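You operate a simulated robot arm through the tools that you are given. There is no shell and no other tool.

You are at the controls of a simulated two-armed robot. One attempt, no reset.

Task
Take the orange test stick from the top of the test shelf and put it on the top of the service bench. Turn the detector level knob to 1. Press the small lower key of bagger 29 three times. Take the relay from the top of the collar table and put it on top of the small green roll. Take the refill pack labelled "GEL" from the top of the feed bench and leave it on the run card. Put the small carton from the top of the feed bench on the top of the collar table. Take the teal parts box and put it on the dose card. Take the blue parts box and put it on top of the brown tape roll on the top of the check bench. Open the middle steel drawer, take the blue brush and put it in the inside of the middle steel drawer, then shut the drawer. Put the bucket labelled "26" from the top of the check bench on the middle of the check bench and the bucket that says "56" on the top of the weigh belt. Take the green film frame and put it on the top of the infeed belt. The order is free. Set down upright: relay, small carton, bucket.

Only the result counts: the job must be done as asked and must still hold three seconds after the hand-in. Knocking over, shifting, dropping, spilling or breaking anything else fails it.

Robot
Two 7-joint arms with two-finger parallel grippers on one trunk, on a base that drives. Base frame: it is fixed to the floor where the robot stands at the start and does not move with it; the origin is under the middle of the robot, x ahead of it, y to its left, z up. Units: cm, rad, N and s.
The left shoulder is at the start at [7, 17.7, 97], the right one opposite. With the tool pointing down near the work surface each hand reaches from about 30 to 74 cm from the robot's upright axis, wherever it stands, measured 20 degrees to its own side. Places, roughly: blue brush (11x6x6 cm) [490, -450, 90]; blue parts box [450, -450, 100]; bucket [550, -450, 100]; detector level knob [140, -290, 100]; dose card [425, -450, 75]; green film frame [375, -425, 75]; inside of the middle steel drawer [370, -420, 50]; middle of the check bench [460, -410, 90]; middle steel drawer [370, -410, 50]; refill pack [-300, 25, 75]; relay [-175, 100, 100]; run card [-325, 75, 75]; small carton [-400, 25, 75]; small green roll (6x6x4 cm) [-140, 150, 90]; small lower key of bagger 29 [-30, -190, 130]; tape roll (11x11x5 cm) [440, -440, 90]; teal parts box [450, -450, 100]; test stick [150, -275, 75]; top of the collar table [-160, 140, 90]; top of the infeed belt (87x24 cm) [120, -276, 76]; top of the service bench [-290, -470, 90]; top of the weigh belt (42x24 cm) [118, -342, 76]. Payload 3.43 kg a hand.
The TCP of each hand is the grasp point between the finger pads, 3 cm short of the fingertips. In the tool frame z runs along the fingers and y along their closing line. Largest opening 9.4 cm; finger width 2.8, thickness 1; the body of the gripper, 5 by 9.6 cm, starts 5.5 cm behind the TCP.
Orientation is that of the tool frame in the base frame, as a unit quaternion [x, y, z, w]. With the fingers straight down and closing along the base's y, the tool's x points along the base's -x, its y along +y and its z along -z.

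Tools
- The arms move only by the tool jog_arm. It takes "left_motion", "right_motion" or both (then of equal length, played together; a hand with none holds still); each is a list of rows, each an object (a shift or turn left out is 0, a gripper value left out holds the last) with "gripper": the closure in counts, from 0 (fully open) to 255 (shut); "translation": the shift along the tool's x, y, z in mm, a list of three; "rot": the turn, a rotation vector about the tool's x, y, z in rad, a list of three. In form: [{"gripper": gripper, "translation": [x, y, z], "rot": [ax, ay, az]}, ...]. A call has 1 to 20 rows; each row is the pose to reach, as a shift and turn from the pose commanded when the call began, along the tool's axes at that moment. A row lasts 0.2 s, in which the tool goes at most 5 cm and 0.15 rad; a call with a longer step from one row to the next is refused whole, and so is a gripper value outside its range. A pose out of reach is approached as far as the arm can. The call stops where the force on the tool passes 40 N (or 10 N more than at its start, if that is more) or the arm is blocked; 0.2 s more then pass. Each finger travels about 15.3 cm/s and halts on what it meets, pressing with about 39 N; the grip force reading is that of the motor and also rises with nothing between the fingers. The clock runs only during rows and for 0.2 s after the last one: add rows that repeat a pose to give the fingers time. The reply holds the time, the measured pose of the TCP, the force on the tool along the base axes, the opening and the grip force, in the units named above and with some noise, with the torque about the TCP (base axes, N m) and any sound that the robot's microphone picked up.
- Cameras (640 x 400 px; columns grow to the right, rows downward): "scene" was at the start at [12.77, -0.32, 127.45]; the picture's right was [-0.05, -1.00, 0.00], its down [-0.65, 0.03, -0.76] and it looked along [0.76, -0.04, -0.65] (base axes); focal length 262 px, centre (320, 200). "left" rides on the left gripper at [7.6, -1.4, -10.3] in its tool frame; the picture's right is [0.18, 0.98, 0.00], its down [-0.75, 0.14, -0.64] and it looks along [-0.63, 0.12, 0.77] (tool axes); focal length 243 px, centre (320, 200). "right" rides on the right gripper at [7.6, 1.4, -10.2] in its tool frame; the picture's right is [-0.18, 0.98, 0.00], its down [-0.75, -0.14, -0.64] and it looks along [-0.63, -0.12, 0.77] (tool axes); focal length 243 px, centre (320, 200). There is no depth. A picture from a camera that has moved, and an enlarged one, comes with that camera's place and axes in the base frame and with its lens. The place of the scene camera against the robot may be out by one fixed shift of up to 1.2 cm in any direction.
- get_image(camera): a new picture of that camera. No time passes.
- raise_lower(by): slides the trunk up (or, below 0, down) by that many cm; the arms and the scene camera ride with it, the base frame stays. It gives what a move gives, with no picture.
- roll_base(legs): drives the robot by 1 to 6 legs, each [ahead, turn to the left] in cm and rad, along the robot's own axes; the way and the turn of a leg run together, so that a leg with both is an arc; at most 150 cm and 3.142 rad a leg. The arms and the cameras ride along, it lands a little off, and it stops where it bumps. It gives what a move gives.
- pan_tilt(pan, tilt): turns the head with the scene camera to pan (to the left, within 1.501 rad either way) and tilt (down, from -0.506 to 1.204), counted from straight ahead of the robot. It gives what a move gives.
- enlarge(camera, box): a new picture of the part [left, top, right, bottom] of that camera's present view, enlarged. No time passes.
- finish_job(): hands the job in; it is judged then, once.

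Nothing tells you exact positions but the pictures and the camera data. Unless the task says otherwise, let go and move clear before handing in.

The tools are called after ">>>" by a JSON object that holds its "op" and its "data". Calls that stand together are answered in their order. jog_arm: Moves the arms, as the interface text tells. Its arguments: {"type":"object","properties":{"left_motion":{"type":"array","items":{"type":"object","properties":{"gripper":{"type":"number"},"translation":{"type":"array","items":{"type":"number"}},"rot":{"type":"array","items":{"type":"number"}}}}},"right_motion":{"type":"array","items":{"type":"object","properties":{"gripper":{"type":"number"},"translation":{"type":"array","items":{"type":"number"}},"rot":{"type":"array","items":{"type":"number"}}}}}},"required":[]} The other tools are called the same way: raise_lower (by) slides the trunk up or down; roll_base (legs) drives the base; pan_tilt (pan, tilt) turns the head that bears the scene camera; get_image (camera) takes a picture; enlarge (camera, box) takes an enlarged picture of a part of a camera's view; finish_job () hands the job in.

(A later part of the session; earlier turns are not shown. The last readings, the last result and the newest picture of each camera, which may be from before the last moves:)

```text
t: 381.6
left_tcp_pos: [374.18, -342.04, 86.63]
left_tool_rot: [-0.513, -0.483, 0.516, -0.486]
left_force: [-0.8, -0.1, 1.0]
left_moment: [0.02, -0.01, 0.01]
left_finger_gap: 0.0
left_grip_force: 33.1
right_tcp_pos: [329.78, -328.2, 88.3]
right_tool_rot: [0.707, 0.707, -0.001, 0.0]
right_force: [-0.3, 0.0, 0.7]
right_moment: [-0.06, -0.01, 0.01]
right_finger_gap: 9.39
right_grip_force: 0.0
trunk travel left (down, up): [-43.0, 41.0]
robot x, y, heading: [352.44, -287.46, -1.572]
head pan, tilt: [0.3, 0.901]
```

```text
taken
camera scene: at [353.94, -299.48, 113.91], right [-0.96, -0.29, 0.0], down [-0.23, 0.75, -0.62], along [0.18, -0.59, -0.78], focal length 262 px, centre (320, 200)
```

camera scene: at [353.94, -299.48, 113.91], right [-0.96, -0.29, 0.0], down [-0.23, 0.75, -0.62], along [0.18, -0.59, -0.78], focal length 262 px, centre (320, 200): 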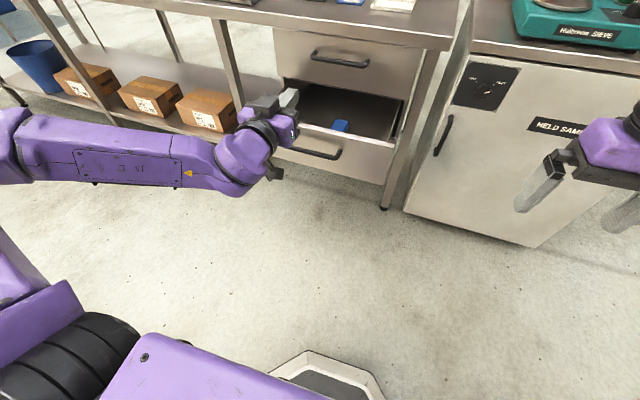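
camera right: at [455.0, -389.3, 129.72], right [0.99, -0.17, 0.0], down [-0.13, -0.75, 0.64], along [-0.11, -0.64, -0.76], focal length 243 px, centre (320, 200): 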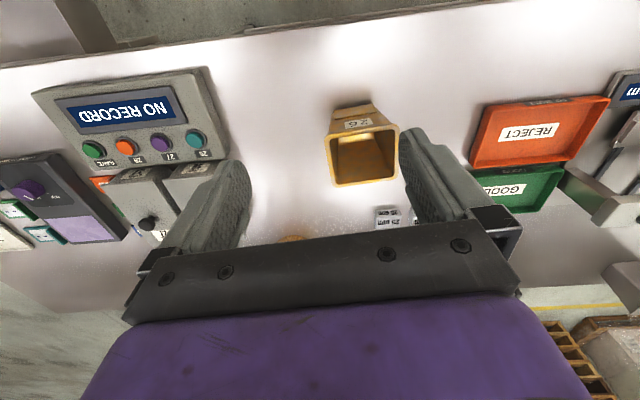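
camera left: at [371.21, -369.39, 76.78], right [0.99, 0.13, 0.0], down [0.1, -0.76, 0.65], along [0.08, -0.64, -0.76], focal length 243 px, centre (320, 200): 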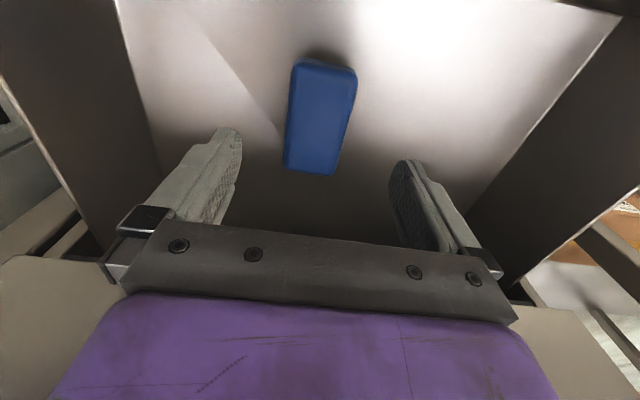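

The left hand points forward with closed fingers. I'll lower to z about 63, just above the handle bar, and approach the drawer front.

>>> {"op": "raise_lower", "data": {"by": -23.5}}

>>> {"op": "roll_base", "data": {"legs": [[14, 0]]}}

>>> {"op": "get_image", "data": {"camera": "scene"}}

>>> {"op": "get_image", "data": {"camera": "left"}}

```text
t: 384.1
left_tcp_pos: [374.26, -342.23, 63.0]
left_tool_rot: [-0.514, -0.484, 0.515, -0.486]
left_force: [0.7, 0.4, -0.5]
left_moment: [-0.01, -0.03, -0.03]
left_finger_gap: 0.0
left_grip_force: 32.6
right_tcp_pos: [329.72, -328.19, 64.83]
right_tool_rot: [0.707, 0.708, -0.001, 0.001]
right_force: [0.4, -0.7, -1.0]
right_moment: [-0.01, 0.0, 0.0]
right_finger_gap: 9.39
right_grip_force: 0.1
trunk travel left (down, up): [-19.5, 64.5]
robot x, y, heading: [351.93, -287.47, -1.57]
head pan, tilt: [0.3, 0.901]
```

```text
t: 385.4
left_tcp_pos: [374.26, -355.91, 63.12]
left_tool_rot: [-0.513, -0.483, 0.516, -0.487]
left_force: [-0.1, 0.2, -0.7]
left_moment: [0.01, 0.0, 0.02]
left_finger_gap: 0.01
left_grip_force: 33.3
right_tcp_pos: [329.83, -342.16, 64.79]
right_tool_rot: [0.707, 0.708, -0.001, 0.0]
right_force: [0.6, -0.1, 0.5]
right_moment: [-0.02, -0.02, -0.02]
right_finger_gap: 9.39
right_grip_force: 0.0
trunk travel left (down, up): [-19.5, 64.5]
robot x, y, heading: [352.35, -301.25, -1.57]
head pan, tilt: [0.3, 0.901]
```

```text
taken
camera scene: at [353.97, -313.3, 90.4], right [-0.96, -0.3, 0.0], down [-0.23, 0.75, -0.62], along [0.18, -0.59, -0.78], focal length 262 px, centre (320, 200)
```

scene: 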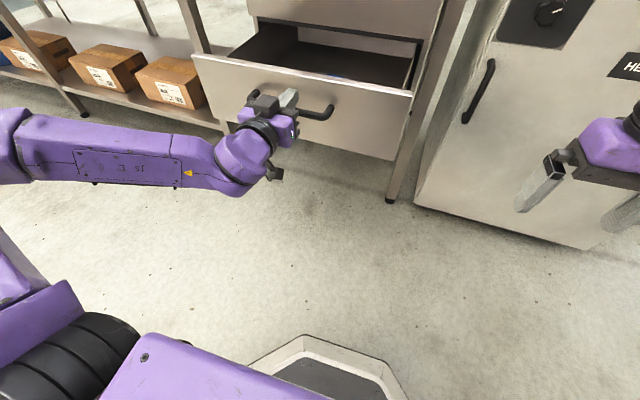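

```text
taken
camera left: at [373.39, -345.7, 55.4], right [0.98, -0.06, -0.18], down [0.18, 0.64, 0.75], along [0.07, -0.77, 0.64], focal length 243 px, centre (320, 200)
```

left: 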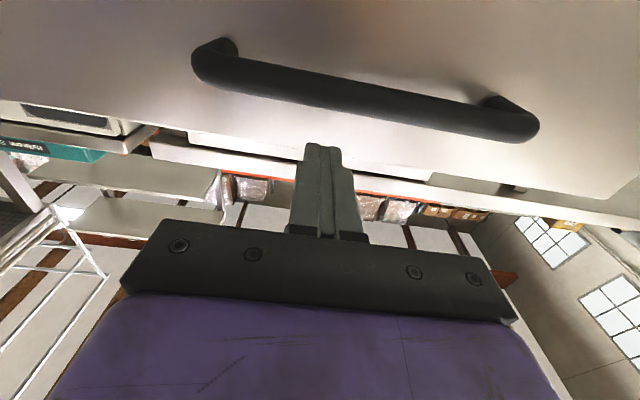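

The fist is just above the handle bar. I'll lower it 8 mm and push the drawer in with the arm.

>>> {"op": "jog_arm", "data": {"left_motion": [{"translation": [8, 0, 0]}, {"translation": [8, 1, 20]}, {"translation": [8, 2, 40]}, {"translation": [8, 3, 60]}, {"translation": [8, 4, 80]}, {"translation": [8, 6, 100]}, {"translation": [8, 7, 120]}, {"translation": [8, 8, 140]}, {"translation": [8, 9, 160]}]}}

>>> {"op": "get_image", "data": {"camera": "scene"}}

>>> {"op": "get_image", "data": {"camera": "left"}}

```text
t: 387.4
left_tcp_pos: [373.43, -369.62, 62.68]
left_tool_rot: [-0.517, -0.478, 0.517, -0.487]
left_force: [0.0, -0.3, -0.4]
left_moment: [0.0, -0.01, -0.01]
left_finger_gap: 0.0
left_grip_force: 33.1
left hand out of reach, approached as far as the arm can: row 8, 9
right_tcp_pos: [329.83, -342.11, 64.8]
right_tool_rot: [0.706, 0.708, 0.0, 0.001]
right_force: [0.7, 0.1, 0.2]
right_moment: [0.0, -0.01, 0.0]
right_finger_gap: 9.39
right_grip_force: 0.1
trunk travel left (down, up): [-19.5, 64.5]
robot x, y, heading: [352.12, -300.98, -1.57]
head pan, tilt: [0.3, 0.901]
```

```text
taken
camera scene: at [353.97, -313.29, 90.4], right [-0.96, -0.3, 0.0], down [-0.23, 0.75, -0.62], along [0.18, -0.59, -0.78], focal length 262 px, centre (320, 200)
```

scene: 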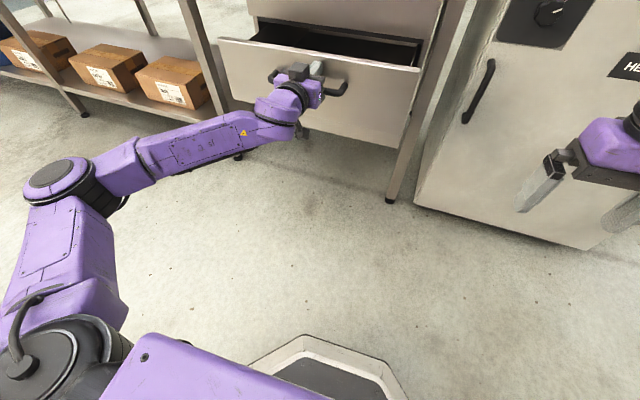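

```text
taken
camera left: at [372.76, -359.23, 54.92], right [0.98, -0.07, -0.18], down [0.18, 0.64, 0.75], along [0.06, -0.77, 0.64], focal length 243 px, centre (320, 200)
```

left: 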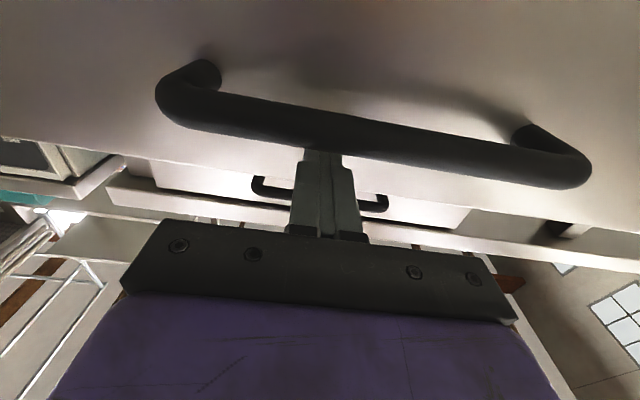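

The drawer is pushed in about 12 cm and the arm is at its reach, so I'll push the rest by driving the base slowly forward.

>>> {"op": "roll_base", "data": {"legs": [[12, 0]]}}

>>> {"op": "get_image", "data": {"camera": "scene"}}

>>> {"op": "get_image", "data": {"camera": "left"}}

```text
t: 388.6
left_tcp_pos: [373.09, -381.27, 62.71]
left_tool_rot: [-0.518, -0.478, 0.519, -0.484]
left_force: [0.0, 0.4, -0.3]
left_moment: [0.02, 0.03, 0.01]
left_finger_gap: 0.0
left_grip_force: 33.5
right_tcp_pos: [329.54, -353.62, 64.76]
right_tool_rot: [0.707, 0.707, -0.001, 0.001]
right_force: [1.1, 0.0, -1.0]
right_moment: [0.0, 0.0, 0.02]
right_finger_gap: 9.38
right_grip_force: 0.1
trunk travel left (down, up): [-19.5, 64.5]
robot x, y, heading: [352.41, -312.92, -1.571]
head pan, tilt: [0.3, 0.901]
```

```text
taken
camera scene: at [353.91, -325.02, 90.4], right [-0.96, -0.29, 0.0], down [-0.23, 0.75, -0.62], along [0.18, -0.59, -0.78], focal length 262 px, centre (320, 200)
```

scene: 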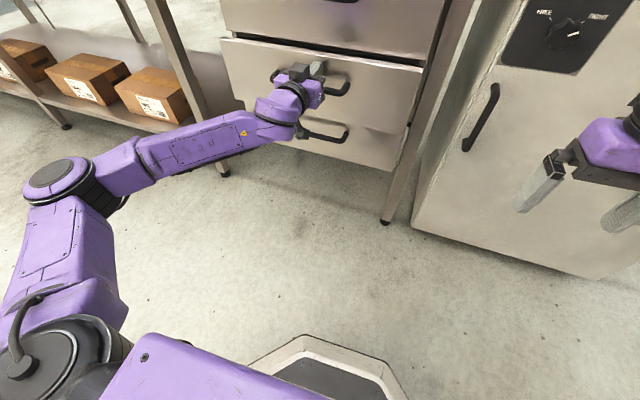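

```text
taken
camera left: at [372.5, -370.99, 54.89], right [0.98, -0.07, -0.18], down [0.18, 0.64, 0.75], along [0.06, -0.77, 0.64], focal length 243 px, centre (320, 200)
```

left: 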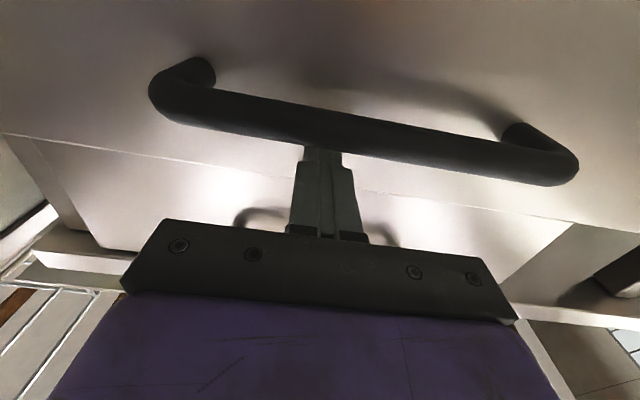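

Nearly shut. I'll push a few cm more.

>>> {"op": "roll_base", "data": {"legs": [[4, 0]]}}

>>> {"op": "get_image", "data": {"camera": "scene"}}

>>> {"op": "get_image", "data": {"camera": "left"}}

```text
t: 389.5
left_tcp_pos: [373.1, -385.22, 62.55]
left_tool_rot: [-0.518, -0.477, 0.519, -0.485]
left_force: [-0.3, 0.4, 0.4]
left_moment: [-0.03, -0.03, 0.0]
left_finger_gap: 0.0
left_grip_force: 32.7
right_tcp_pos: [329.56, -357.72, 64.78]
right_tool_rot: [0.708, 0.707, 0.0, 0.001]
right_force: [0.4, -0.9, -0.7]
right_moment: [-0.02, 0.03, 0.02]
right_finger_gap: 9.39
right_grip_force: 0.1
trunk travel left (down, up): [-19.5, 64.5]
robot x, y, heading: [352.26, -317.16, -1.571]
head pan, tilt: [0.3, 0.901]
```

```text
taken
camera scene: at [353.9, -329.08, 90.4], right [-0.96, -0.29, 0.0], down [-0.23, 0.75, -0.62], along [0.18, -0.59, -0.78], focal length 262 px, centre (320, 200)
```

scene: 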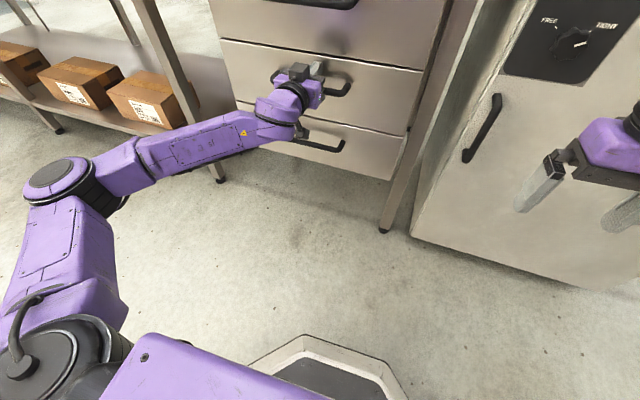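

```text
taken
camera left: at [372.47, -375.07, 54.89], right [0.98, -0.07, -0.18], down [0.18, 0.64, 0.75], along [0.06, -0.77, 0.64], focal length 243 px, centre (320, 200)
```

left: 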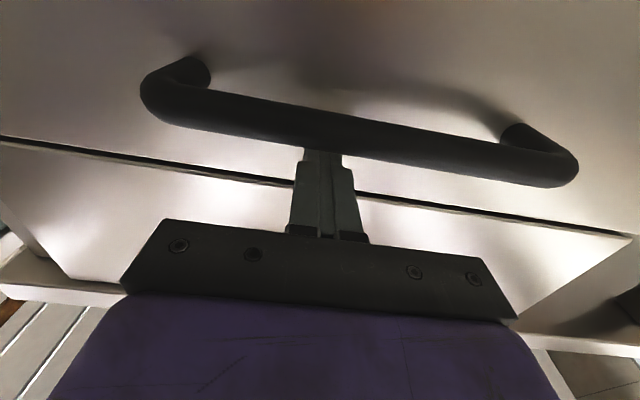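

It looks flush. I'll give one more small push to make sure it is fully shut.

>>> {"op": "roll_base", "data": {"legs": [[1.5, 0]]}}

>>> {"op": "enlarge", "data": {"camera": "scene", "box": [200, 0, 440, 190]}}

```text
t: 390.2
left_tcp_pos: [373.17, -385.51, 62.64]
left_tool_rot: [-0.518, -0.476, 0.519, -0.485]
left_force: [0.1, 10.0, 2.2]
left_moment: [0.08, -0.03, 0.05]
left_finger_gap: 0.0
left_grip_force: 32.9
right_tcp_pos: [329.61, -358.23, 64.86]
right_tool_rot: [0.707, 0.707, -0.001, 0.0]
right_force: [0.6, 1.1, -0.4]
right_moment: [0.01, -0.01, 0.02]
right_finger_gap: 9.4
right_grip_force: 0.1
trunk travel left (down, up): [-19.5, 64.5]
robot x, y, heading: [352.34, -317.5, -1.574]
head pan, tilt: [0.3, 0.901]
stopped in leg 1: the force on the tool passed its limit at 57 N (the readings are from after the stop); the commanded pose is now the measured one
```

```text
2.11 times, centred on (320, 95) of scene
camera zoom: at [353.92, -329.38, 90.42], right [-0.96, -0.3, 0.0], down [-0.23, 0.75, -0.62], along [0.18, -0.59, -0.78], focal length 553 px, centre (320, 421)
```

zoom: 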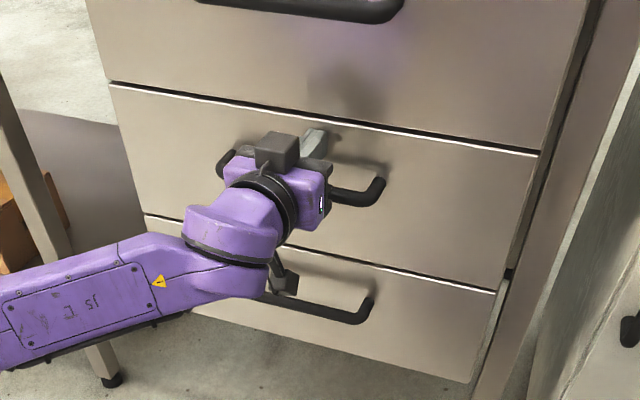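

The drawer is fully shut. I'll back off, raise the trunk and turn the left hand back to pointing down.

>>> {"op": "roll_base", "data": {"legs": [[-36, 0]]}}

>>> {"op": "raise_lower", "data": {"by": 55}}

>>> {"op": "jog_arm", "data": {"left_motion": [{"translation": [-5, 5, -10], "rot": [0, 0.131, 0], "gripper": 0}, {"translation": [-10, 10, -20], "rot": [0, 0.262, 0]}, {"translation": [-15, 15, -30], "rot": [0, 0.393, 0]}, {"translation": [-20, 20, -40], "rot": [0, 0.524, 0]}, {"translation": [-25, 25, -50], "rot": [0, 0.655, 0]}, {"translation": [-30, 30, -60], "rot": [0, 0.785, 0]}, {"translation": [-35, 35, -70], "rot": [0, 0.916, 0]}, {"translation": [-40, 40, -80], "rot": [0, 1.047, 0]}, {"translation": [-45, 45, -90], "rot": [0, 1.178, 0]}, {"translation": [-50, 50, -100], "rot": [0, 1.309, 0]}, {"translation": [-55, 55, -110], "rot": [0, 1.44, 0]}, {"translation": [-60, 60, -120], "rot": [0, 1.571, 0]}, {"translation": [-60, 60, -120], "rot": [0, 1.571, 0]}]}}

>>> {"op": "pan_tilt", "data": {"pan": 0, "tilt": 0.75}}

>>> {"op": "get_image", "data": {"camera": "scene"}}

```text
t: 392.5
left_tcp_pos: [373.05, -349.88, 62.55]
left_tool_rot: [0.52, 0.476, -0.52, 0.483]
left_force: [-0.2, -0.5, -0.7]
left_moment: [0.01, -0.01, 0.0]
left_finger_gap: 0.0
left_grip_force: 33.1
right_tcp_pos: [329.65, -322.45, 64.78]
right_tool_rot: [0.708, 0.706, -0.001, 0.002]
right_force: [0.0, -0.3, -0.3]
right_moment: [0.01, -0.01, 0.02]
right_finger_gap: 9.4
right_grip_force: 0.0
trunk travel left (down, up): [-19.5, 64.5]
robot x, y, heading: [352.41, -281.75, -1.577]
head pan, tilt: [0.3, 0.901]
```

```text
refused: 55 is not a number from -40 to 40
```

```text
t: 395.3
left_tcp_pos: [379.91, -338.37, 68.57]
left_tool_rot: [0.734, 0.679, 0.001, 0.004]
left_force: [0.3, 0.0, -0.1]
left_moment: [0.0, 0.01, 0.02]
left_finger_gap: 9.39
left_grip_force: 0.1
right_tcp_pos: [329.59, -322.35, 64.75]
right_tool_rot: [0.709, 0.706, 0.0, 0.001]
right_force: [0.1, -1.4, -0.4]
right_moment: [-0.01, -0.01, -0.03]
right_finger_gap: 9.41
right_grip_force: 0.1
trunk travel left (down, up): [-19.5, 64.5]
robot x, y, heading: [352.79, -281.62, -1.581]
head pan, tilt: [0.3, 0.901]
```

```text
t: 396.1
left_tcp_pos: [379.78, -338.46, 68.49]
left_tool_rot: [0.734, 0.679, -0.001, 0.005]
left_force: [-0.3, 0.0, -0.6]
left_moment: [0.0, 0.02, -0.02]
left_finger_gap: 9.4
left_grip_force: 0.0
right_tcp_pos: [329.56, -322.49, 64.77]
right_tool_rot: [0.708, 0.706, -0.002, 0.002]
right_force: [0.5, -0.4, -1.0]
right_moment: [0.01, 0.02, -0.01]
right_finger_gap: 9.38
right_grip_force: 0.0
trunk travel left (down, up): [-19.5, 64.5]
robot x, y, heading: [352.73, -281.65, -1.577]
head pan, tilt: [0.0, 0.75]
```

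```text
taken
camera scene: at [351.75, -294.86, 91.59], right [-1.0, 0.0, 0.0], down [0.0, 0.68, -0.73], along [0.0, -0.73, -0.68], focal length 262 px, centre (320, 200)
```

scene: 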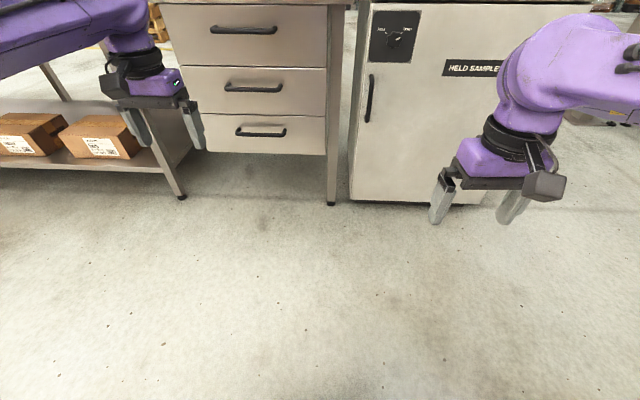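

All drawers are shut. I'll raise the trunk in two steps (40 is the limit per call), then move sideways in front of the film frames.

>>> {"op": "raise_lower", "data": {"by": 40}}

>>> {"op": "raise_lower", "data": {"by": 15}}

>>> {"op": "roll_base", "data": {"legs": [[0, 1.575], [42, 0], [0, -1.571]]}}

>>> {"op": "get_image", "data": {"camera": "scene"}}

```text
t: 399.9
left_tcp_pos: [379.86, -338.41, 108.49]
left_tool_rot: [0.734, 0.679, -0.001, 0.005]
left_force: [0.1, 0.4, 0.0]
left_moment: [0.01, -0.01, 0.0]
left_finger_gap: 9.39
left_grip_force: 0.1
right_tcp_pos: [329.57, -322.45, 104.86]
right_tool_rot: [0.709, 0.706, 0.0, 0.001]
right_force: [-0.8, 0.5, -0.5]
right_moment: [-0.02, 0.02, 0.02]
right_finger_gap: 9.4
right_grip_force: 0.0
trunk travel left (down, up): [-59.5, 24.5]
robot x, y, heading: [352.55, -281.53, -1.571]
head pan, tilt: [0.0, 0.75]
```

```text
t: 401.7
left_tcp_pos: [379.81, -338.47, 123.48]
left_tool_rot: [0.735, 0.678, 0.0, 0.005]
left_force: [-0.5, -0.6, 1.1]
left_moment: [-0.02, -0.01, 0.01]
left_finger_gap: 9.42
left_grip_force: 0.1
right_tcp_pos: [329.71, -322.49, 119.77]
right_tool_rot: [0.708, 0.706, -0.001, 0.001]
right_force: [0.2, 0.3, -0.2]
right_moment: [0.01, 0.01, -0.01]
right_finger_gap: 9.42
right_grip_force: 0.0
trunk travel left (down, up): [-74.5, 9.5]
robot x, y, heading: [352.4, -281.58, -1.571]
head pan, tilt: [0.0, 0.75]
```

```text
t: 411.9
left_tcp_pos: [420.3, -340.36, 123.46]
left_tool_rot: [0.742, 0.67, -0.001, 0.005]
left_force: [0.3, -0.5, -0.4]
left_moment: [0.02, 0.0, 0.01]
left_finger_gap: 9.41
left_grip_force: 0.0
right_tcp_pos: [370.33, -323.02, 119.72]
right_tool_rot: [0.716, 0.698, -0.001, 0.001]
right_force: [-0.5, -0.8, 0.1]
right_moment: [0.02, 0.0, 0.02]
right_finger_gap: 9.38
right_grip_force: 0.1
trunk travel left (down, up): [-74.5, 9.5]
robot x, y, heading: [394.1, -282.8, -1.591]
head pan, tilt: [0.0, 0.75]
```

```text
taken
camera scene: at [393.21, -296.08, 146.59], right [-1.0, 0.03, 0.0], down [0.02, 0.68, -0.73], along [-0.02, -0.73, -0.68], focal length 262 px, centre (320, 200)
```

scene: 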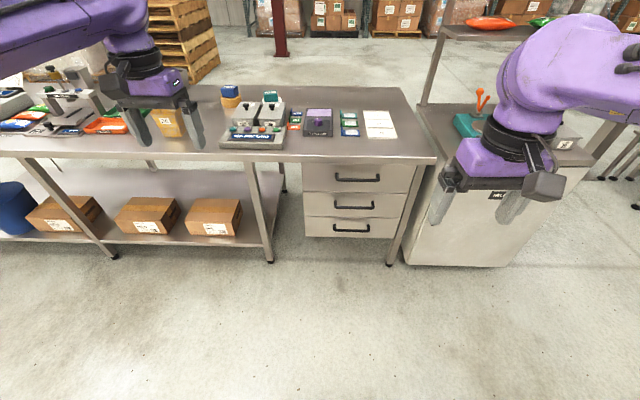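

I'll straighten up and drive close to the bench to view the film frames.

>>> {"op": "roll_base", "data": {"legs": [[0, 0.02], [66, 0]]}}

>>> {"op": "get_image", "data": {"camera": "scene"}}

>>> {"op": "get_image", "data": {"camera": "right"}}

```text
t: 415.8
left_tcp_pos: [421.82, -404.5, 123.47]
left_tool_rot: [0.731, 0.682, 0.0, 0.005]
left_force: [0.1, 0.2, 0.2]
left_moment: [-0.03, 0.0, 0.04]
left_finger_gap: 9.41
left_grip_force: 0.1
right_tcp_pos: [371.6, -388.77, 119.74]
right_tool_rot: [0.705, 0.709, -0.001, 0.0]
right_force: [0.5, -0.4, 0.1]
right_moment: [0.0, -0.03, 0.0]
right_finger_gap: 9.4
right_grip_force: 0.1
trunk travel left (down, up): [-74.5, 9.5]
robot x, y, heading: [394.06, -348.05, -1.565]
head pan, tilt: [0.0, 0.75]
```

```text
taken
camera scene: at [393.49, -361.11, 146.6], right [-1.0, 0.0, 0.0], down [0.0, 0.68, -0.73], along [0.0, -0.73, -0.68], focal length 262 px, centre (320, 200)
```

scene: 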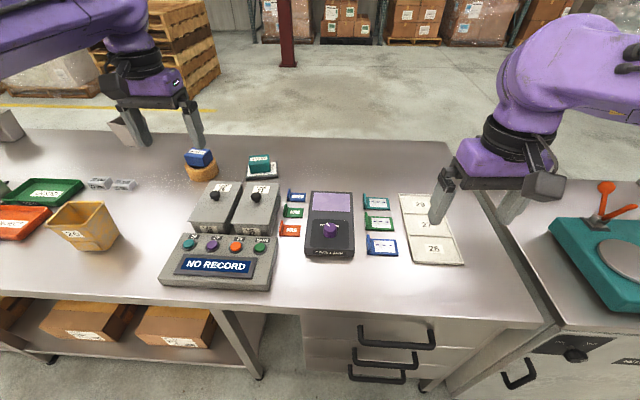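

```text
taken
camera right: at [373.01, -381.33, 130.1], right [0.98, -0.18, 0.0], down [-0.14, -0.75, 0.64], along [-0.12, -0.63, -0.76], focal length 243 px, centre (320, 200)
```

right: 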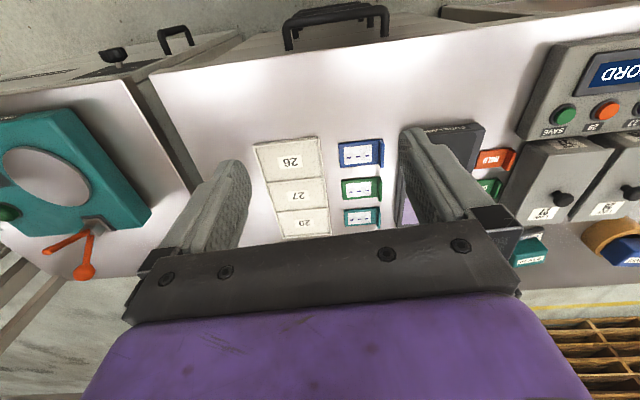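

The three film frames (teal, green, blue) lie between the purple lamp and the numbered card. I'll zoom in on them.

>>> {"op": "enlarge", "data": {"camera": "scene", "box": [280, 180, 440, 280]}}

>>> {"op": "enlarge", "data": {"camera": "right", "box": [250, 110, 440, 240]}}

```text
4.00 times, centred on (360, 230) of scene
camera zoom: at [393.49, -361.11, 146.6], right [-1.0, 0.0, 0.0], down [0.0, 0.68, -0.73], along [0.0, -0.73, -0.68], focal length 1050 px, centre (160, 80)
```

zoom: 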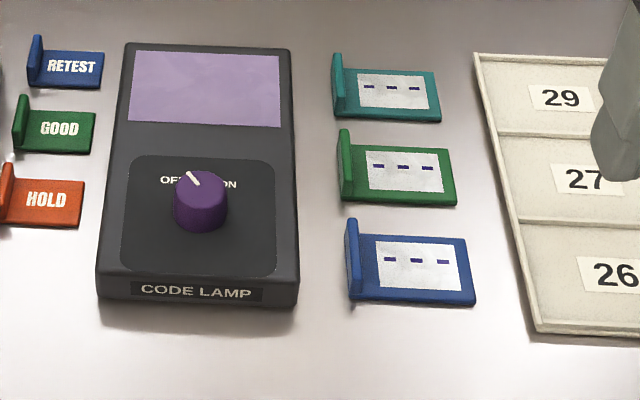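

```text
3.08 times, centred on (345, 175) of right
camera zoom: at [373.01, -381.33, 130.1], right [0.98, -0.18, 0.0], down [-0.14, -0.75, 0.64], along [-0.12, -0.63, -0.76], focal length 746 px, centre (243, 277)
```

zoom: 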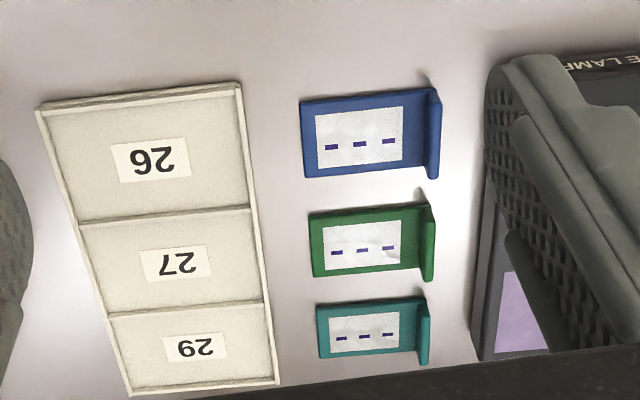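

The green frame has an upright tab at about [380, -415.8], close to the code lamp. I'll bring the right hand above the tab with the fingers partly closed and look closely.

>>> {"op": "jog_arm", "data": {"right_motion": [{"translation": [-45, 14, 0], "gripper": 170}, {"translation": [-90, 28, 0], "gripper": 170}, {"translation": [-135, 42, 0]}, {"translation": [-180, 56, 0]}, {"translation": [-225, 70, 0]}, {"translation": [-270, 84, 0]}, {"translation": [-270, 84, 45]}, {"translation": [-270, 84, 90]}, {"translation": [-270, 84, 130]}, {"translation": [-270, 84, 150]}]}}

>>> {"op": "get_image", "data": {"camera": "right"}}

>>> {"op": "enlarge", "data": {"camera": "scene", "box": [280, 160, 440, 280]}}

```text
t: 418.0
left_tcp_pos: [421.93, -404.61, 123.54]
left_tool_rot: [0.731, 0.682, 0.0, 0.005]
left_force: [0.4, -0.7, -0.7]
left_moment: [-0.02, -0.03, -0.04]
left_finger_gap: 9.43
left_grip_force: 0.1
right_tcp_pos: [380.15, -416.11, 104.64]
right_tool_rot: [0.705, 0.709, -0.002, 0.001]
right_force: [0.2, -0.3, 0.0]
right_moment: [-0.01, 0.0, 0.01]
right_finger_gap: 3.13
right_grip_force: 0.0
right hand out of reach, approached as far as the arm can: row 6, 7, 8
trunk travel left (down, up): [-74.5, 9.5]
robot x, y, heading: [394.63, -348.0, -1.564]
head pan, tilt: [0.0, 0.75]
```

```text
taken
camera right: at [381.59, -408.49, 114.92], right [0.98, -0.18, 0.0], down [-0.14, -0.75, 0.64], along [-0.11, -0.63, -0.76], focal length 243 px, centre (320, 200)
```

right: 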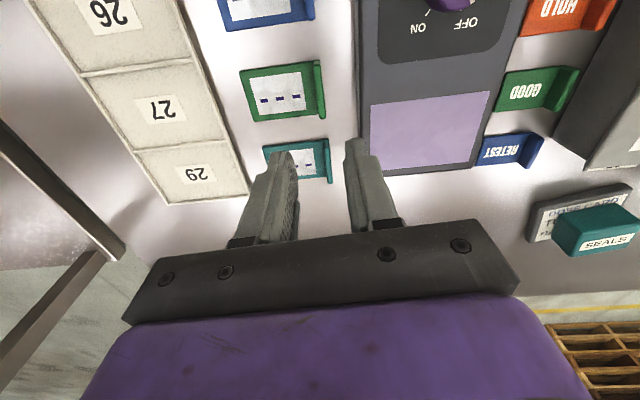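

```text
3.33 times, centred on (360, 220) of scene
camera zoom: at [393.43, -361.21, 146.59], right [-1.0, 0.0, 0.0], down [0.0, 0.68, -0.73], along [0.0, -0.73, -0.68], focal length 875 px, centre (187, 133)
```

zoom: 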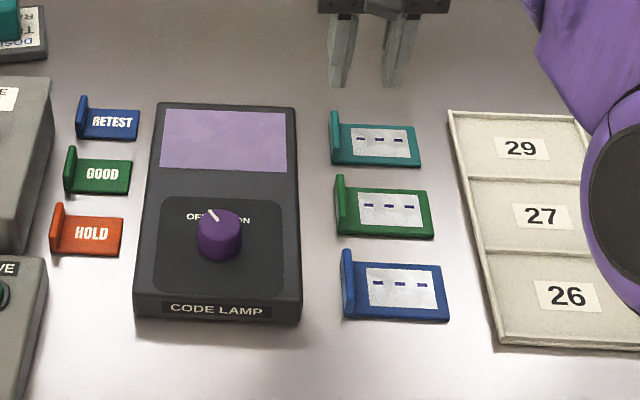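

The tab (x about 379.5–380.4) is centred between the fingers and the lamp edge is at 383.9, so there is room. I'll lower to the tab and grip it.

>>> {"op": "jog_arm", "data": {"right_motion": [{"translation": [-2, -1, 40]}, {"translation": [-2, -1, 80]}, {"translation": [-2, -1, 110]}, {"translation": [-2, -1, 130]}]}}

>>> {"op": "get_image", "data": {"camera": "right"}}

>>> {"op": "enlarge", "data": {"camera": "scene", "box": [280, 160, 440, 280]}}

```text
t: 419.0
left_tcp_pos: [421.87, -404.63, 123.43]
left_tool_rot: [0.732, 0.682, 0.0, 0.005]
left_force: [0.1, -0.1, 0.1]
left_moment: [0.03, 0.0, 0.0]
left_finger_gap: 9.42
left_grip_force: 0.0
right_tcp_pos: [379.92, -416.37, 91.83]
right_tool_rot: [0.705, 0.709, -0.001, 0.001]
right_force: [-1.2, 0.4, 1.0]
right_moment: [0.0, -0.02, -0.01]
right_finger_gap: 3.12
right_grip_force: 0.2
trunk travel left (down, up): [-74.5, 9.5]
robot x, y, heading: [393.7, -347.73, -1.564]
head pan, tilt: [0.0, 0.75]
```

```text
taken
camera right: at [381.45, -408.76, 102.11], right [0.98, -0.18, 0.0], down [-0.14, -0.75, 0.64], along [-0.12, -0.63, -0.76], focal length 243 px, centre (320, 200)
```

right: 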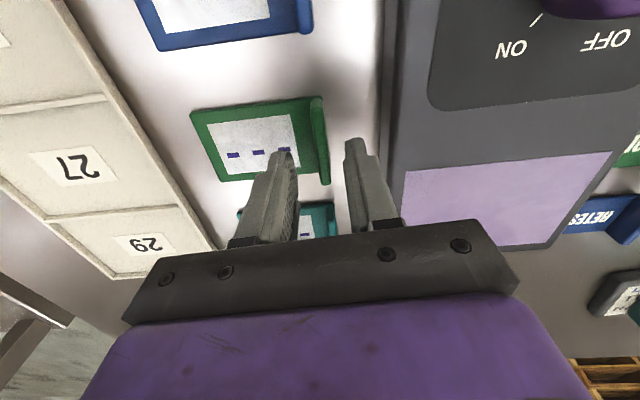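

```text
3.33 times, centred on (360, 220) of scene
camera zoom: at [393.48, -361.23, 146.59], right [-1.0, 0.0, 0.0], down [0.0, 0.68, -0.73], along [0.0, -0.73, -0.68], focal length 875 px, centre (187, 133)
```

zoom: 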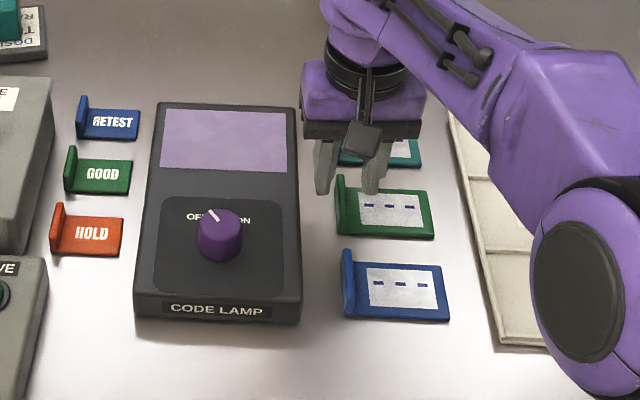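

Aligned over the tab. I'll lower the last 16 mm and close.

>>> {"op": "jog_arm", "data": {"right_motion": [{"translation": [0, 0, 8]}, {"translation": [0, 0, 14]}, {"translation": [0, 0, 16]}, {"translation": [0, 0, 16], "gripper": 255}, {"translation": [0, 0, 16], "gripper": 255}, {"translation": [0, 0, 16], "gripper": 255}]}}

>>> {"op": "get_image", "data": {"camera": "right"}}

```text
t: 420.4
left_tcp_pos: [422.16, -404.58, 123.47]
left_tool_rot: [0.731, 0.682, 0.001, 0.004]
left_force: [0.3, -0.1, -0.2]
left_moment: [-0.02, 0.05, 0.01]
left_finger_gap: 9.39
left_grip_force: 0.1
right_tcp_pos: [379.87, -416.38, 90.18]
right_tool_rot: [0.706, 0.709, 0.0, 0.001]
right_force: [0.4, -0.5, -0.3]
right_moment: [0.0, -0.04, 0.06]
right_finger_gap: 0.65
right_grip_force: 38.8
trunk travel left (down, up): [-74.5, 9.5]
robot x, y, heading: [394.32, -347.98, -1.564]
head pan, tilt: [0.0, 0.75]
```

```text
taken
camera right: at [381.42, -408.73, 100.47], right [0.98, -0.18, 0.0], down [-0.14, -0.75, 0.64], along [-0.12, -0.63, -0.77], focal length 243 px, centre (320, 200)
```

right: 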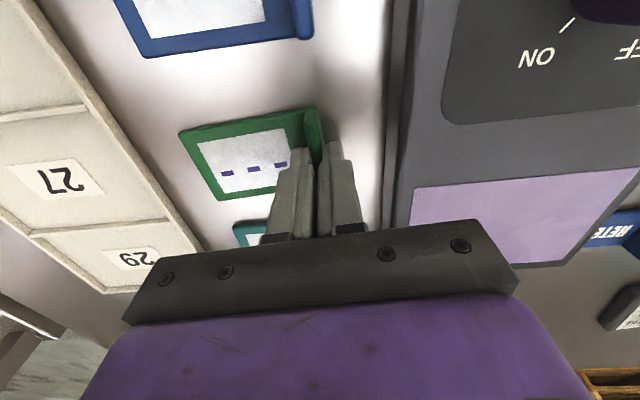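

The tab is gripped (0.65 cm). I'll lift and check.

>>> {"op": "jog_arm", "data": {"right_motion": [{"translation": [0, 0, -10]}, {"translation": [0, 0, -30]}, {"translation": [0, 0, -60]}, {"translation": [0, 0, -100]}, {"translation": [20, 0, -140]}, {"translation": [50, 0, -180]}, {"translation": [80, 0, -220]}]}}

>>> {"op": "get_image", "data": {"camera": "right"}}

>>> {"op": "get_image", "data": {"camera": "scene"}}

```text
t: 422.0
left_tcp_pos: [421.96, -404.39, 123.62]
left_tool_rot: [0.731, 0.683, -0.001, 0.005]
left_force: [0.4, 0.2, 0.4]
left_moment: [-0.03, -0.04, -0.02]
left_finger_gap: 9.43
left_grip_force: 0.1
right_tcp_pos: [380.1, -407.85, 112.14]
right_tool_rot: [0.705, 0.709, -0.002, 0.003]
right_force: [-0.3, 1.0, -0.3]
right_moment: [-0.06, -0.05, -0.01]
right_finger_gap: 0.69
right_grip_force: 39.6
trunk travel left (down, up): [-74.5, 9.5]
robot x, y, heading: [394.23, -347.95, -1.567]
head pan, tilt: [0.0, 0.75]
```

```text
taken
camera right: at [381.59, -400.32, 122.41], right [0.98, -0.18, 0.0], down [-0.14, -0.75, 0.65], along [-0.12, -0.63, -0.76], focal length 243 px, centre (320, 200)
```

right: 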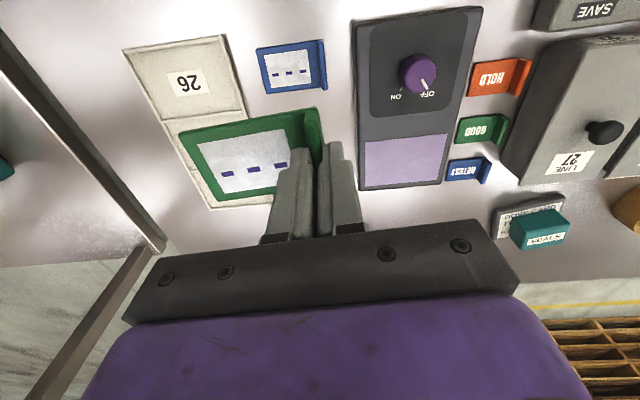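

```text
taken
camera scene: at [393.51, -360.93, 146.61], right [-1.0, 0.0, 0.0], down [0.0, 0.68, -0.73], along [0.0, -0.73, -0.68], focal length 262 px, centre (320, 200)
```

scene: 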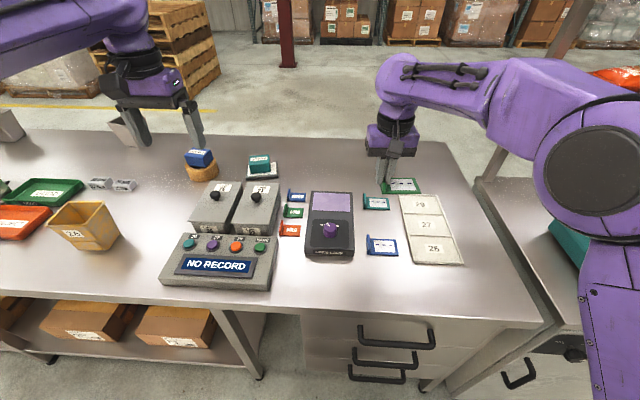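

The green frame is held. I'll back away from the bench and tuck both hands in for travel.

>>> {"op": "roll_base", "data": {"legs": [[-65, 0]]}}

>>> {"op": "jog_arm", "data": {"right_motion": [{"translation": [25, 0, -15]}, {"translation": [50, 0, -30]}, {"translation": [75, 0, -45]}, {"translation": [100, 0, -60]}, {"translation": [125, 0, -75]}, {"translation": [140, 0, -90]}], "left_motion": [{"translation": [20, -10, -5]}, {"translation": [40, -20, -10]}, {"translation": [60, -30, -15]}, {"translation": [80, -40, -20]}, {"translation": [100, -50, -25]}, {"translation": [110, -60, -30]}]}}

>>> {"op": "get_image", "data": {"camera": "scene"}}

```text
t: 425.6
left_tcp_pos: [421.72, -340.13, 123.52]
left_tool_rot: [0.731, 0.683, 0.0, 0.005]
left_force: [-0.8, -0.1, 0.0]
left_moment: [-0.02, -0.02, 0.02]
left_finger_gap: 9.39
left_grip_force: 0.0
right_tcp_pos: [379.85, -343.76, 111.93]
right_tool_rot: [0.706, 0.709, -0.001, 0.001]
right_force: [0.3, 0.2, -0.4]
right_moment: [-0.01, 0.01, 0.0]
right_finger_gap: 0.65
right_grip_force: 38.8
trunk travel left (down, up): [-74.5, 9.5]
robot x, y, heading: [394.01, -283.36, -1.564]
head pan, tilt: [0.0, 0.75]
```

```text
t: 427.0
left_tcp_pos: [416.28, -328.58, 126.21]
left_tool_rot: [0.731, 0.683, 0.001, 0.006]
left_force: [-0.4, 0.3, -0.2]
left_moment: [0.01, 0.02, 0.0]
left_finger_gap: 9.41
left_grip_force: 0.0
right_tcp_pos: [379.81, -329.55, 120.99]
right_tool_rot: [0.704, 0.71, -0.001, 0.001]
right_force: [0.9, 0.4, -0.7]
right_moment: [-0.01, -0.01, 0.02]
right_finger_gap: 0.66
right_grip_force: 39.1
trunk travel left (down, up): [-74.5, 9.5]
robot x, y, heading: [394.01, -283.61, -1.568]
head pan, tilt: [0.0, 0.75]
```

```text
taken
camera scene: at [393.13, -296.75, 146.59], right [-1.0, -0.01, 0.0], down [0.0, 0.68, -0.73], along [0.0, -0.73, -0.68], focal length 262 px, centre (320, 200)
```

scene: 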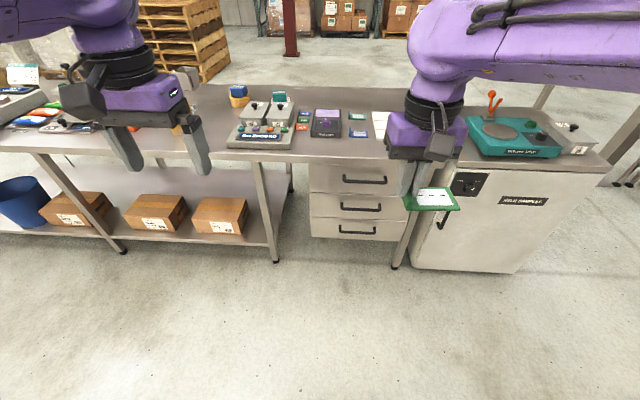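

Both hands are tucked. I'll drive around the east end again to fetch bucket 56.

>>> {"op": "roll_base", "data": {"legs": [[0, 1.567], [150, 0], [150, 0], [12, 0], [0, -1.571], [150, 0]]}}

>>> {"op": "roll_base", "data": {"legs": [[108, 0]]}}

```text
t: 457.1
left_tcp_pos: [738.66, -466.02, 126.22]
left_tool_rot: [0.714, 0.7, -0.001, 0.005]
left_force: [0.2, 0.1, -0.4]
left_moment: [0.01, 0.0, 0.04]
left_finger_gap: 9.4
left_grip_force: 0.1
right_tcp_pos: [702.21, -468.65, 120.96]
right_tool_rot: [0.687, 0.726, -0.001, 0.002]
right_force: [-0.7, -0.4, -0.2]
right_moment: [0.03, 0.01, -0.02]
right_finger_gap: 0.64
right_grip_force: 38.9
trunk travel left (down, up): [-74.5, 9.5]
robot x, y, heading: [713.74, -421.95, -1.516]
head pan, tilt: [0.0, 0.75]
```

```text
t: 462.6
left_tcp_pos: [742.54, -573.36, 126.32]
left_tool_rot: [0.721, 0.693, -0.001, 0.005]
left_force: [0.3, 0.0, 0.0]
left_moment: [0.0, 0.01, 0.0]
left_finger_gap: 9.42
left_grip_force: 0.1
right_tcp_pos: [706.0, -575.43, 121.12]
right_tool_rot: [0.695, 0.719, -0.001, 0.001]
right_force: [-0.4, 1.0, 0.6]
right_moment: [0.01, 0.0, 0.01]
right_finger_gap: 0.64
right_grip_force: 39.5
trunk travel left (down, up): [-74.5, 9.5]
robot x, y, heading: [718.61, -529.19, -1.535]
head pan, tilt: [0.0, 0.75]
```

>>> {"op": "roll_base", "data": {"legs": [[14, 0], [0, -1.607], [150, 0], [18, 0], [0, -1.571]]}}

>>> {"op": "get_image", "data": {"camera": "scene"}}

```text
t: 479.7
left_tcp_pos: [526.5, -502.3, 126.31]
left_tool_rot: [-0.698, 0.716, 0.005, 0.0]
left_force: [0.1, 0.1, 0.2]
left_moment: [-0.02, 0.02, 0.01]
left_finger_gap: 9.4
left_grip_force: 0.0
right_tcp_pos: [562.92, -499.72, 120.96]
right_tool_rot: [0.724, -0.69, -0.001, 0.0]
right_force: [-0.1, -0.4, -0.5]
right_moment: [-0.01, 0.01, -0.05]
right_finger_gap: 0.67
right_grip_force: 38.9
trunk travel left (down, up): [-74.5, 9.5]
robot x, y, heading: [551.31, -546.66, 1.619]
head pan, tilt: [0.0, 0.75]
```

```text
taken
camera scene: at [549.6, -532.98, 146.59], right [1.0, 0.05, 0.0], down [0.03, -0.68, -0.73], along [-0.04, 0.73, -0.68], focal length 262 px, centre (320, 200)
```

scene: 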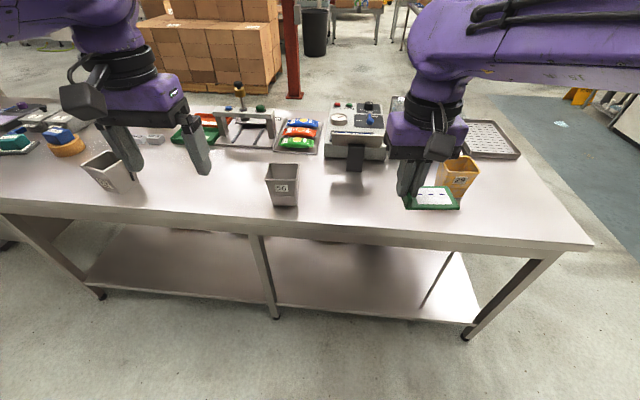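

Bucket 56 is ahead of the left hand. I'll straighten and move up to the bench.

>>> {"op": "roll_base", "data": {"legs": [[0, -0.045], [30, 0]]}}

>>> {"op": "get_image", "data": {"camera": "left"}}

>>> {"op": "get_image", "data": {"camera": "scene"}}

```text
t: 482.1
left_tcp_pos: [528.17, -471.07, 126.34]
left_tool_rot: [-0.683, 0.73, 0.006, 0.001]
left_force: [-0.7, -0.3, 0.9]
left_moment: [-0.03, -0.01, -0.03]
left_finger_gap: 9.38
left_grip_force: 0.1
right_tcp_pos: [564.53, -470.13, 121.02]
right_tool_rot: [0.71, -0.704, 0.0, -0.001]
right_force: [0.1, -1.3, -0.7]
right_moment: [0.0, 0.03, -0.02]
right_finger_gap: 0.65
right_grip_force: 39.5
trunk travel left (down, up): [-74.5, 9.5]
robot x, y, heading: [550.8, -515.71, 1.581]
head pan, tilt: [0.0, 0.75]
```

```text
taken
camera left: at [529.11, -478.91, 136.49], right [-0.99, -0.12, 0.01], down [-0.09, 0.76, 0.65], along [-0.08, 0.64, -0.76], focal length 243 px, centre (320, 200)
```

left: 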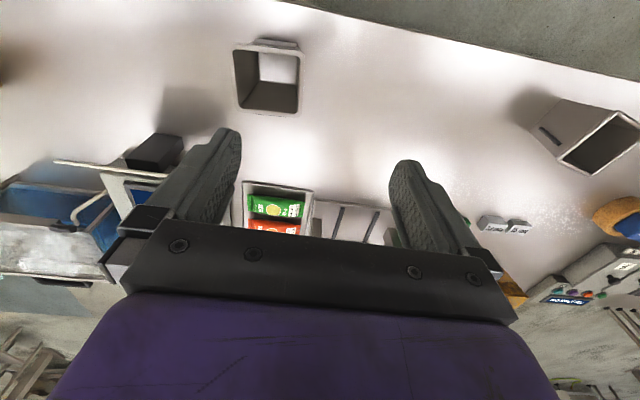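

```text
taken
camera scene: at [549.95, -502.75, 146.61], right [1.0, 0.01, 0.0], down [0.01, -0.68, -0.73], along [-0.01, 0.73, -0.68], focal length 262 px, centre (320, 200)
```

scene: 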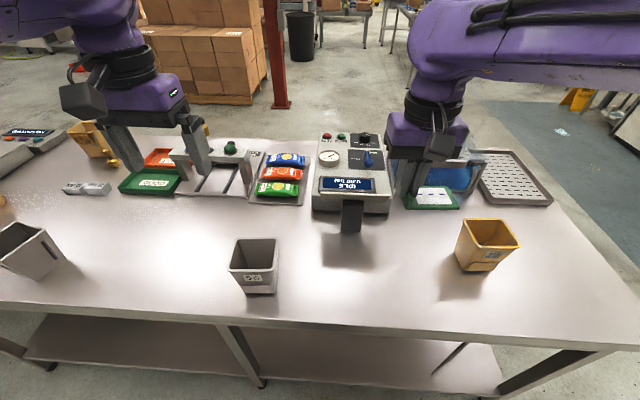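

Bucket 56's rim spans about x 531–540, y -472 to -464. I'll bring the left hand over its left wall at x 531.3.

>>> {"op": "jog_arm", "data": {"left_motion": [{"translation": [-16, -15, 0], "rot": [0, 0, -0.03]}, {"translation": [-32, -29, 0], "rot": [0, 0, -0.067]}, {"translation": [-32, -29, 45], "rot": [0, 0, -0.067]}, {"translation": [-32, -29, 90], "rot": [0, 0, -0.067]}, {"translation": [-32, -29, 135], "rot": [0, 0, -0.067]}]}}

>>> {"op": "get_image", "data": {"camera": "left"}}

>>> {"op": "get_image", "data": {"camera": "scene"}}

```text
t: 483.3
left_tcp_pos: [531.28, -467.64, 112.72]
left_tool_rot: [0.708, -0.706, -0.006, -0.001]
left_force: [0.4, 0.4, 0.3]
left_moment: [-0.01, 0.03, 0.03]
left_finger_gap: 9.42
left_grip_force: 0.1
right_tcp_pos: [564.74, -469.77, 120.97]
right_tool_rot: [0.71, -0.704, 0.0, -0.001]
right_force: [0.0, 0.0, 0.1]
right_moment: [-0.01, 0.02, -0.01]
right_finger_gap: 0.67
right_grip_force: 39.2
trunk travel left (down, up): [-74.5, 9.5]
robot x, y, heading: [550.38, -516.05, 1.58]
head pan, tilt: [0.0, 0.75]
```

```text
taken
camera left: at [532.82, -475.4, 122.88], right [-0.98, -0.19, 0.01], down [-0.14, 0.75, 0.65], along [-0.12, 0.64, -0.76], focal length 243 px, centre (320, 200)
```

left: 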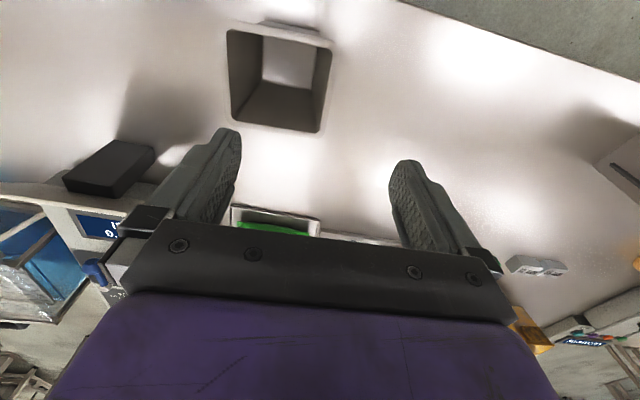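

```text
taken
camera scene: at [550.05, -502.44, 146.58], right [1.0, 0.01, 0.0], down [0.01, -0.68, -0.73], along [-0.01, 0.73, -0.68], focal length 262 px, centre (320, 200)
```

scene: 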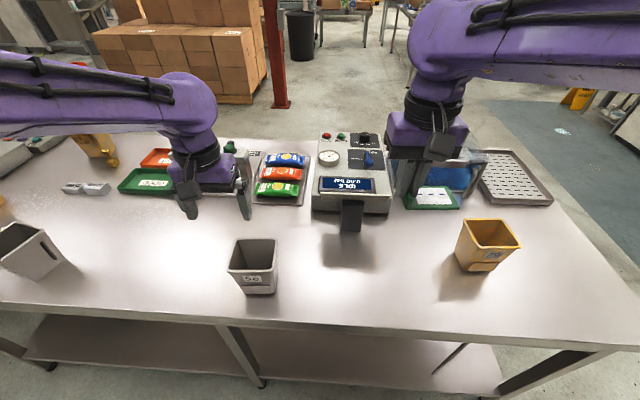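

Aligned on the left wall. I'll lower to the rim and grip.

>>> {"op": "jog_arm", "data": {"left_motion": [{"translation": [0, 0, 40]}, {"translation": [0, 0, 80]}, {"translation": [0, 0, 120]}]}}

>>> {"op": "get_image", "data": {"camera": "left"}}

>>> {"op": "get_image", "data": {"camera": "scene"}}

```text
t: 484.1
left_tcp_pos: [531.01, -467.65, 100.87]
left_tool_rot: [0.708, -0.707, -0.005, 0.0]
left_force: [-0.7, -0.1, -0.2]
left_moment: [0.02, 0.02, 0.0]
left_finger_gap: 9.4
left_grip_force: 0.0
right_tcp_pos: [564.53, -469.77, 120.97]
right_tool_rot: [0.71, -0.704, -0.001, 0.0]
right_force: [-0.6, -0.3, -0.2]
right_moment: [0.02, 0.01, -0.01]
right_finger_gap: 0.66
right_grip_force: 39.3
trunk travel left (down, up): [-74.5, 9.5]
robot x, y, heading: [550.82, -515.46, 1.58]
head pan, tilt: [0.0, 0.75]
```

```text
taken
camera left: at [532.44, -475.46, 111.04], right [-0.98, -0.19, 0.0], down [-0.14, 0.75, 0.65], along [-0.12, 0.64, -0.76], focal length 243 px, centre (320, 200)
```

left: 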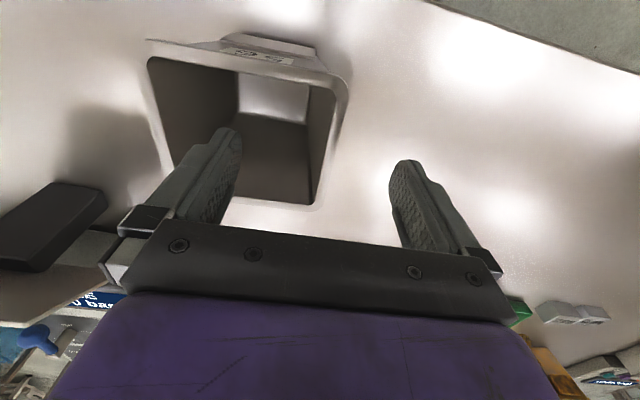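

```text
taken
camera scene: at [549.93, -502.51, 146.59], right [1.0, 0.01, 0.0], down [0.01, -0.68, -0.73], along [-0.01, 0.73, -0.68], focal length 262 px, centre (320, 200)
```

scene: 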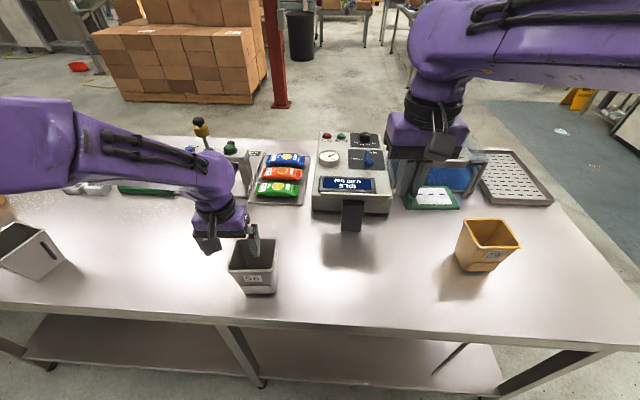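

>>> {"op": "jog_arm", "data": {"left_motion": [{"translation": [0, -2, 25]}, {"translation": [0, -2, 45]}, {"translation": [0, -2, 55]}, {"translation": [0, -2, 55], "gripper": 255}, {"translation": [0, -2, 55], "gripper": 255}, {"translation": [0, -2, 55], "gripper": 255}, {"translation": [0, -2, 55], "gripper": 255}]}}

>>> {"op": "get_image", "data": {"camera": "left"}}

```text
t: 485.7
left_tcp_pos: [531.25, -467.78, 95.49]
left_tool_rot: [0.708, -0.706, -0.006, -0.002]
left_force: [3.1, 1.8, 10.8]
left_moment: [-0.29, -1.39, 0.26]
left_finger_gap: 1.01
left_grip_force: 39.3
right_tcp_pos: [564.82, -470.03, 121.03]
right_tool_rot: [0.71, -0.704, 0.0, -0.001]
right_force: [-0.1, 0.6, -1.3]
right_moment: [0.0, 0.01, -0.01]
right_finger_gap: 0.65
right_grip_force: 39.1
trunk travel left (down, up): [-74.5, 9.5]
robot x, y, heading: [550.75, -516.06, 1.582]
head pan, tilt: [0.0, 0.75]
```

```text
taken
camera left: at [532.71, -475.59, 105.59], right [-0.98, -0.19, 0.0], down [-0.14, 0.75, 0.65], along [-0.12, 0.64, -0.76], focal length 243 px, centre (320, 200)
```

left: 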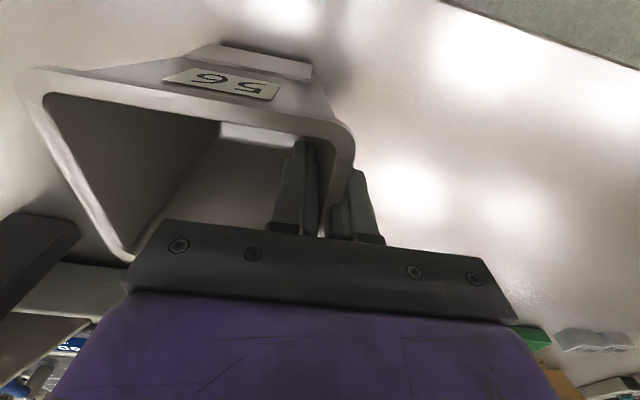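

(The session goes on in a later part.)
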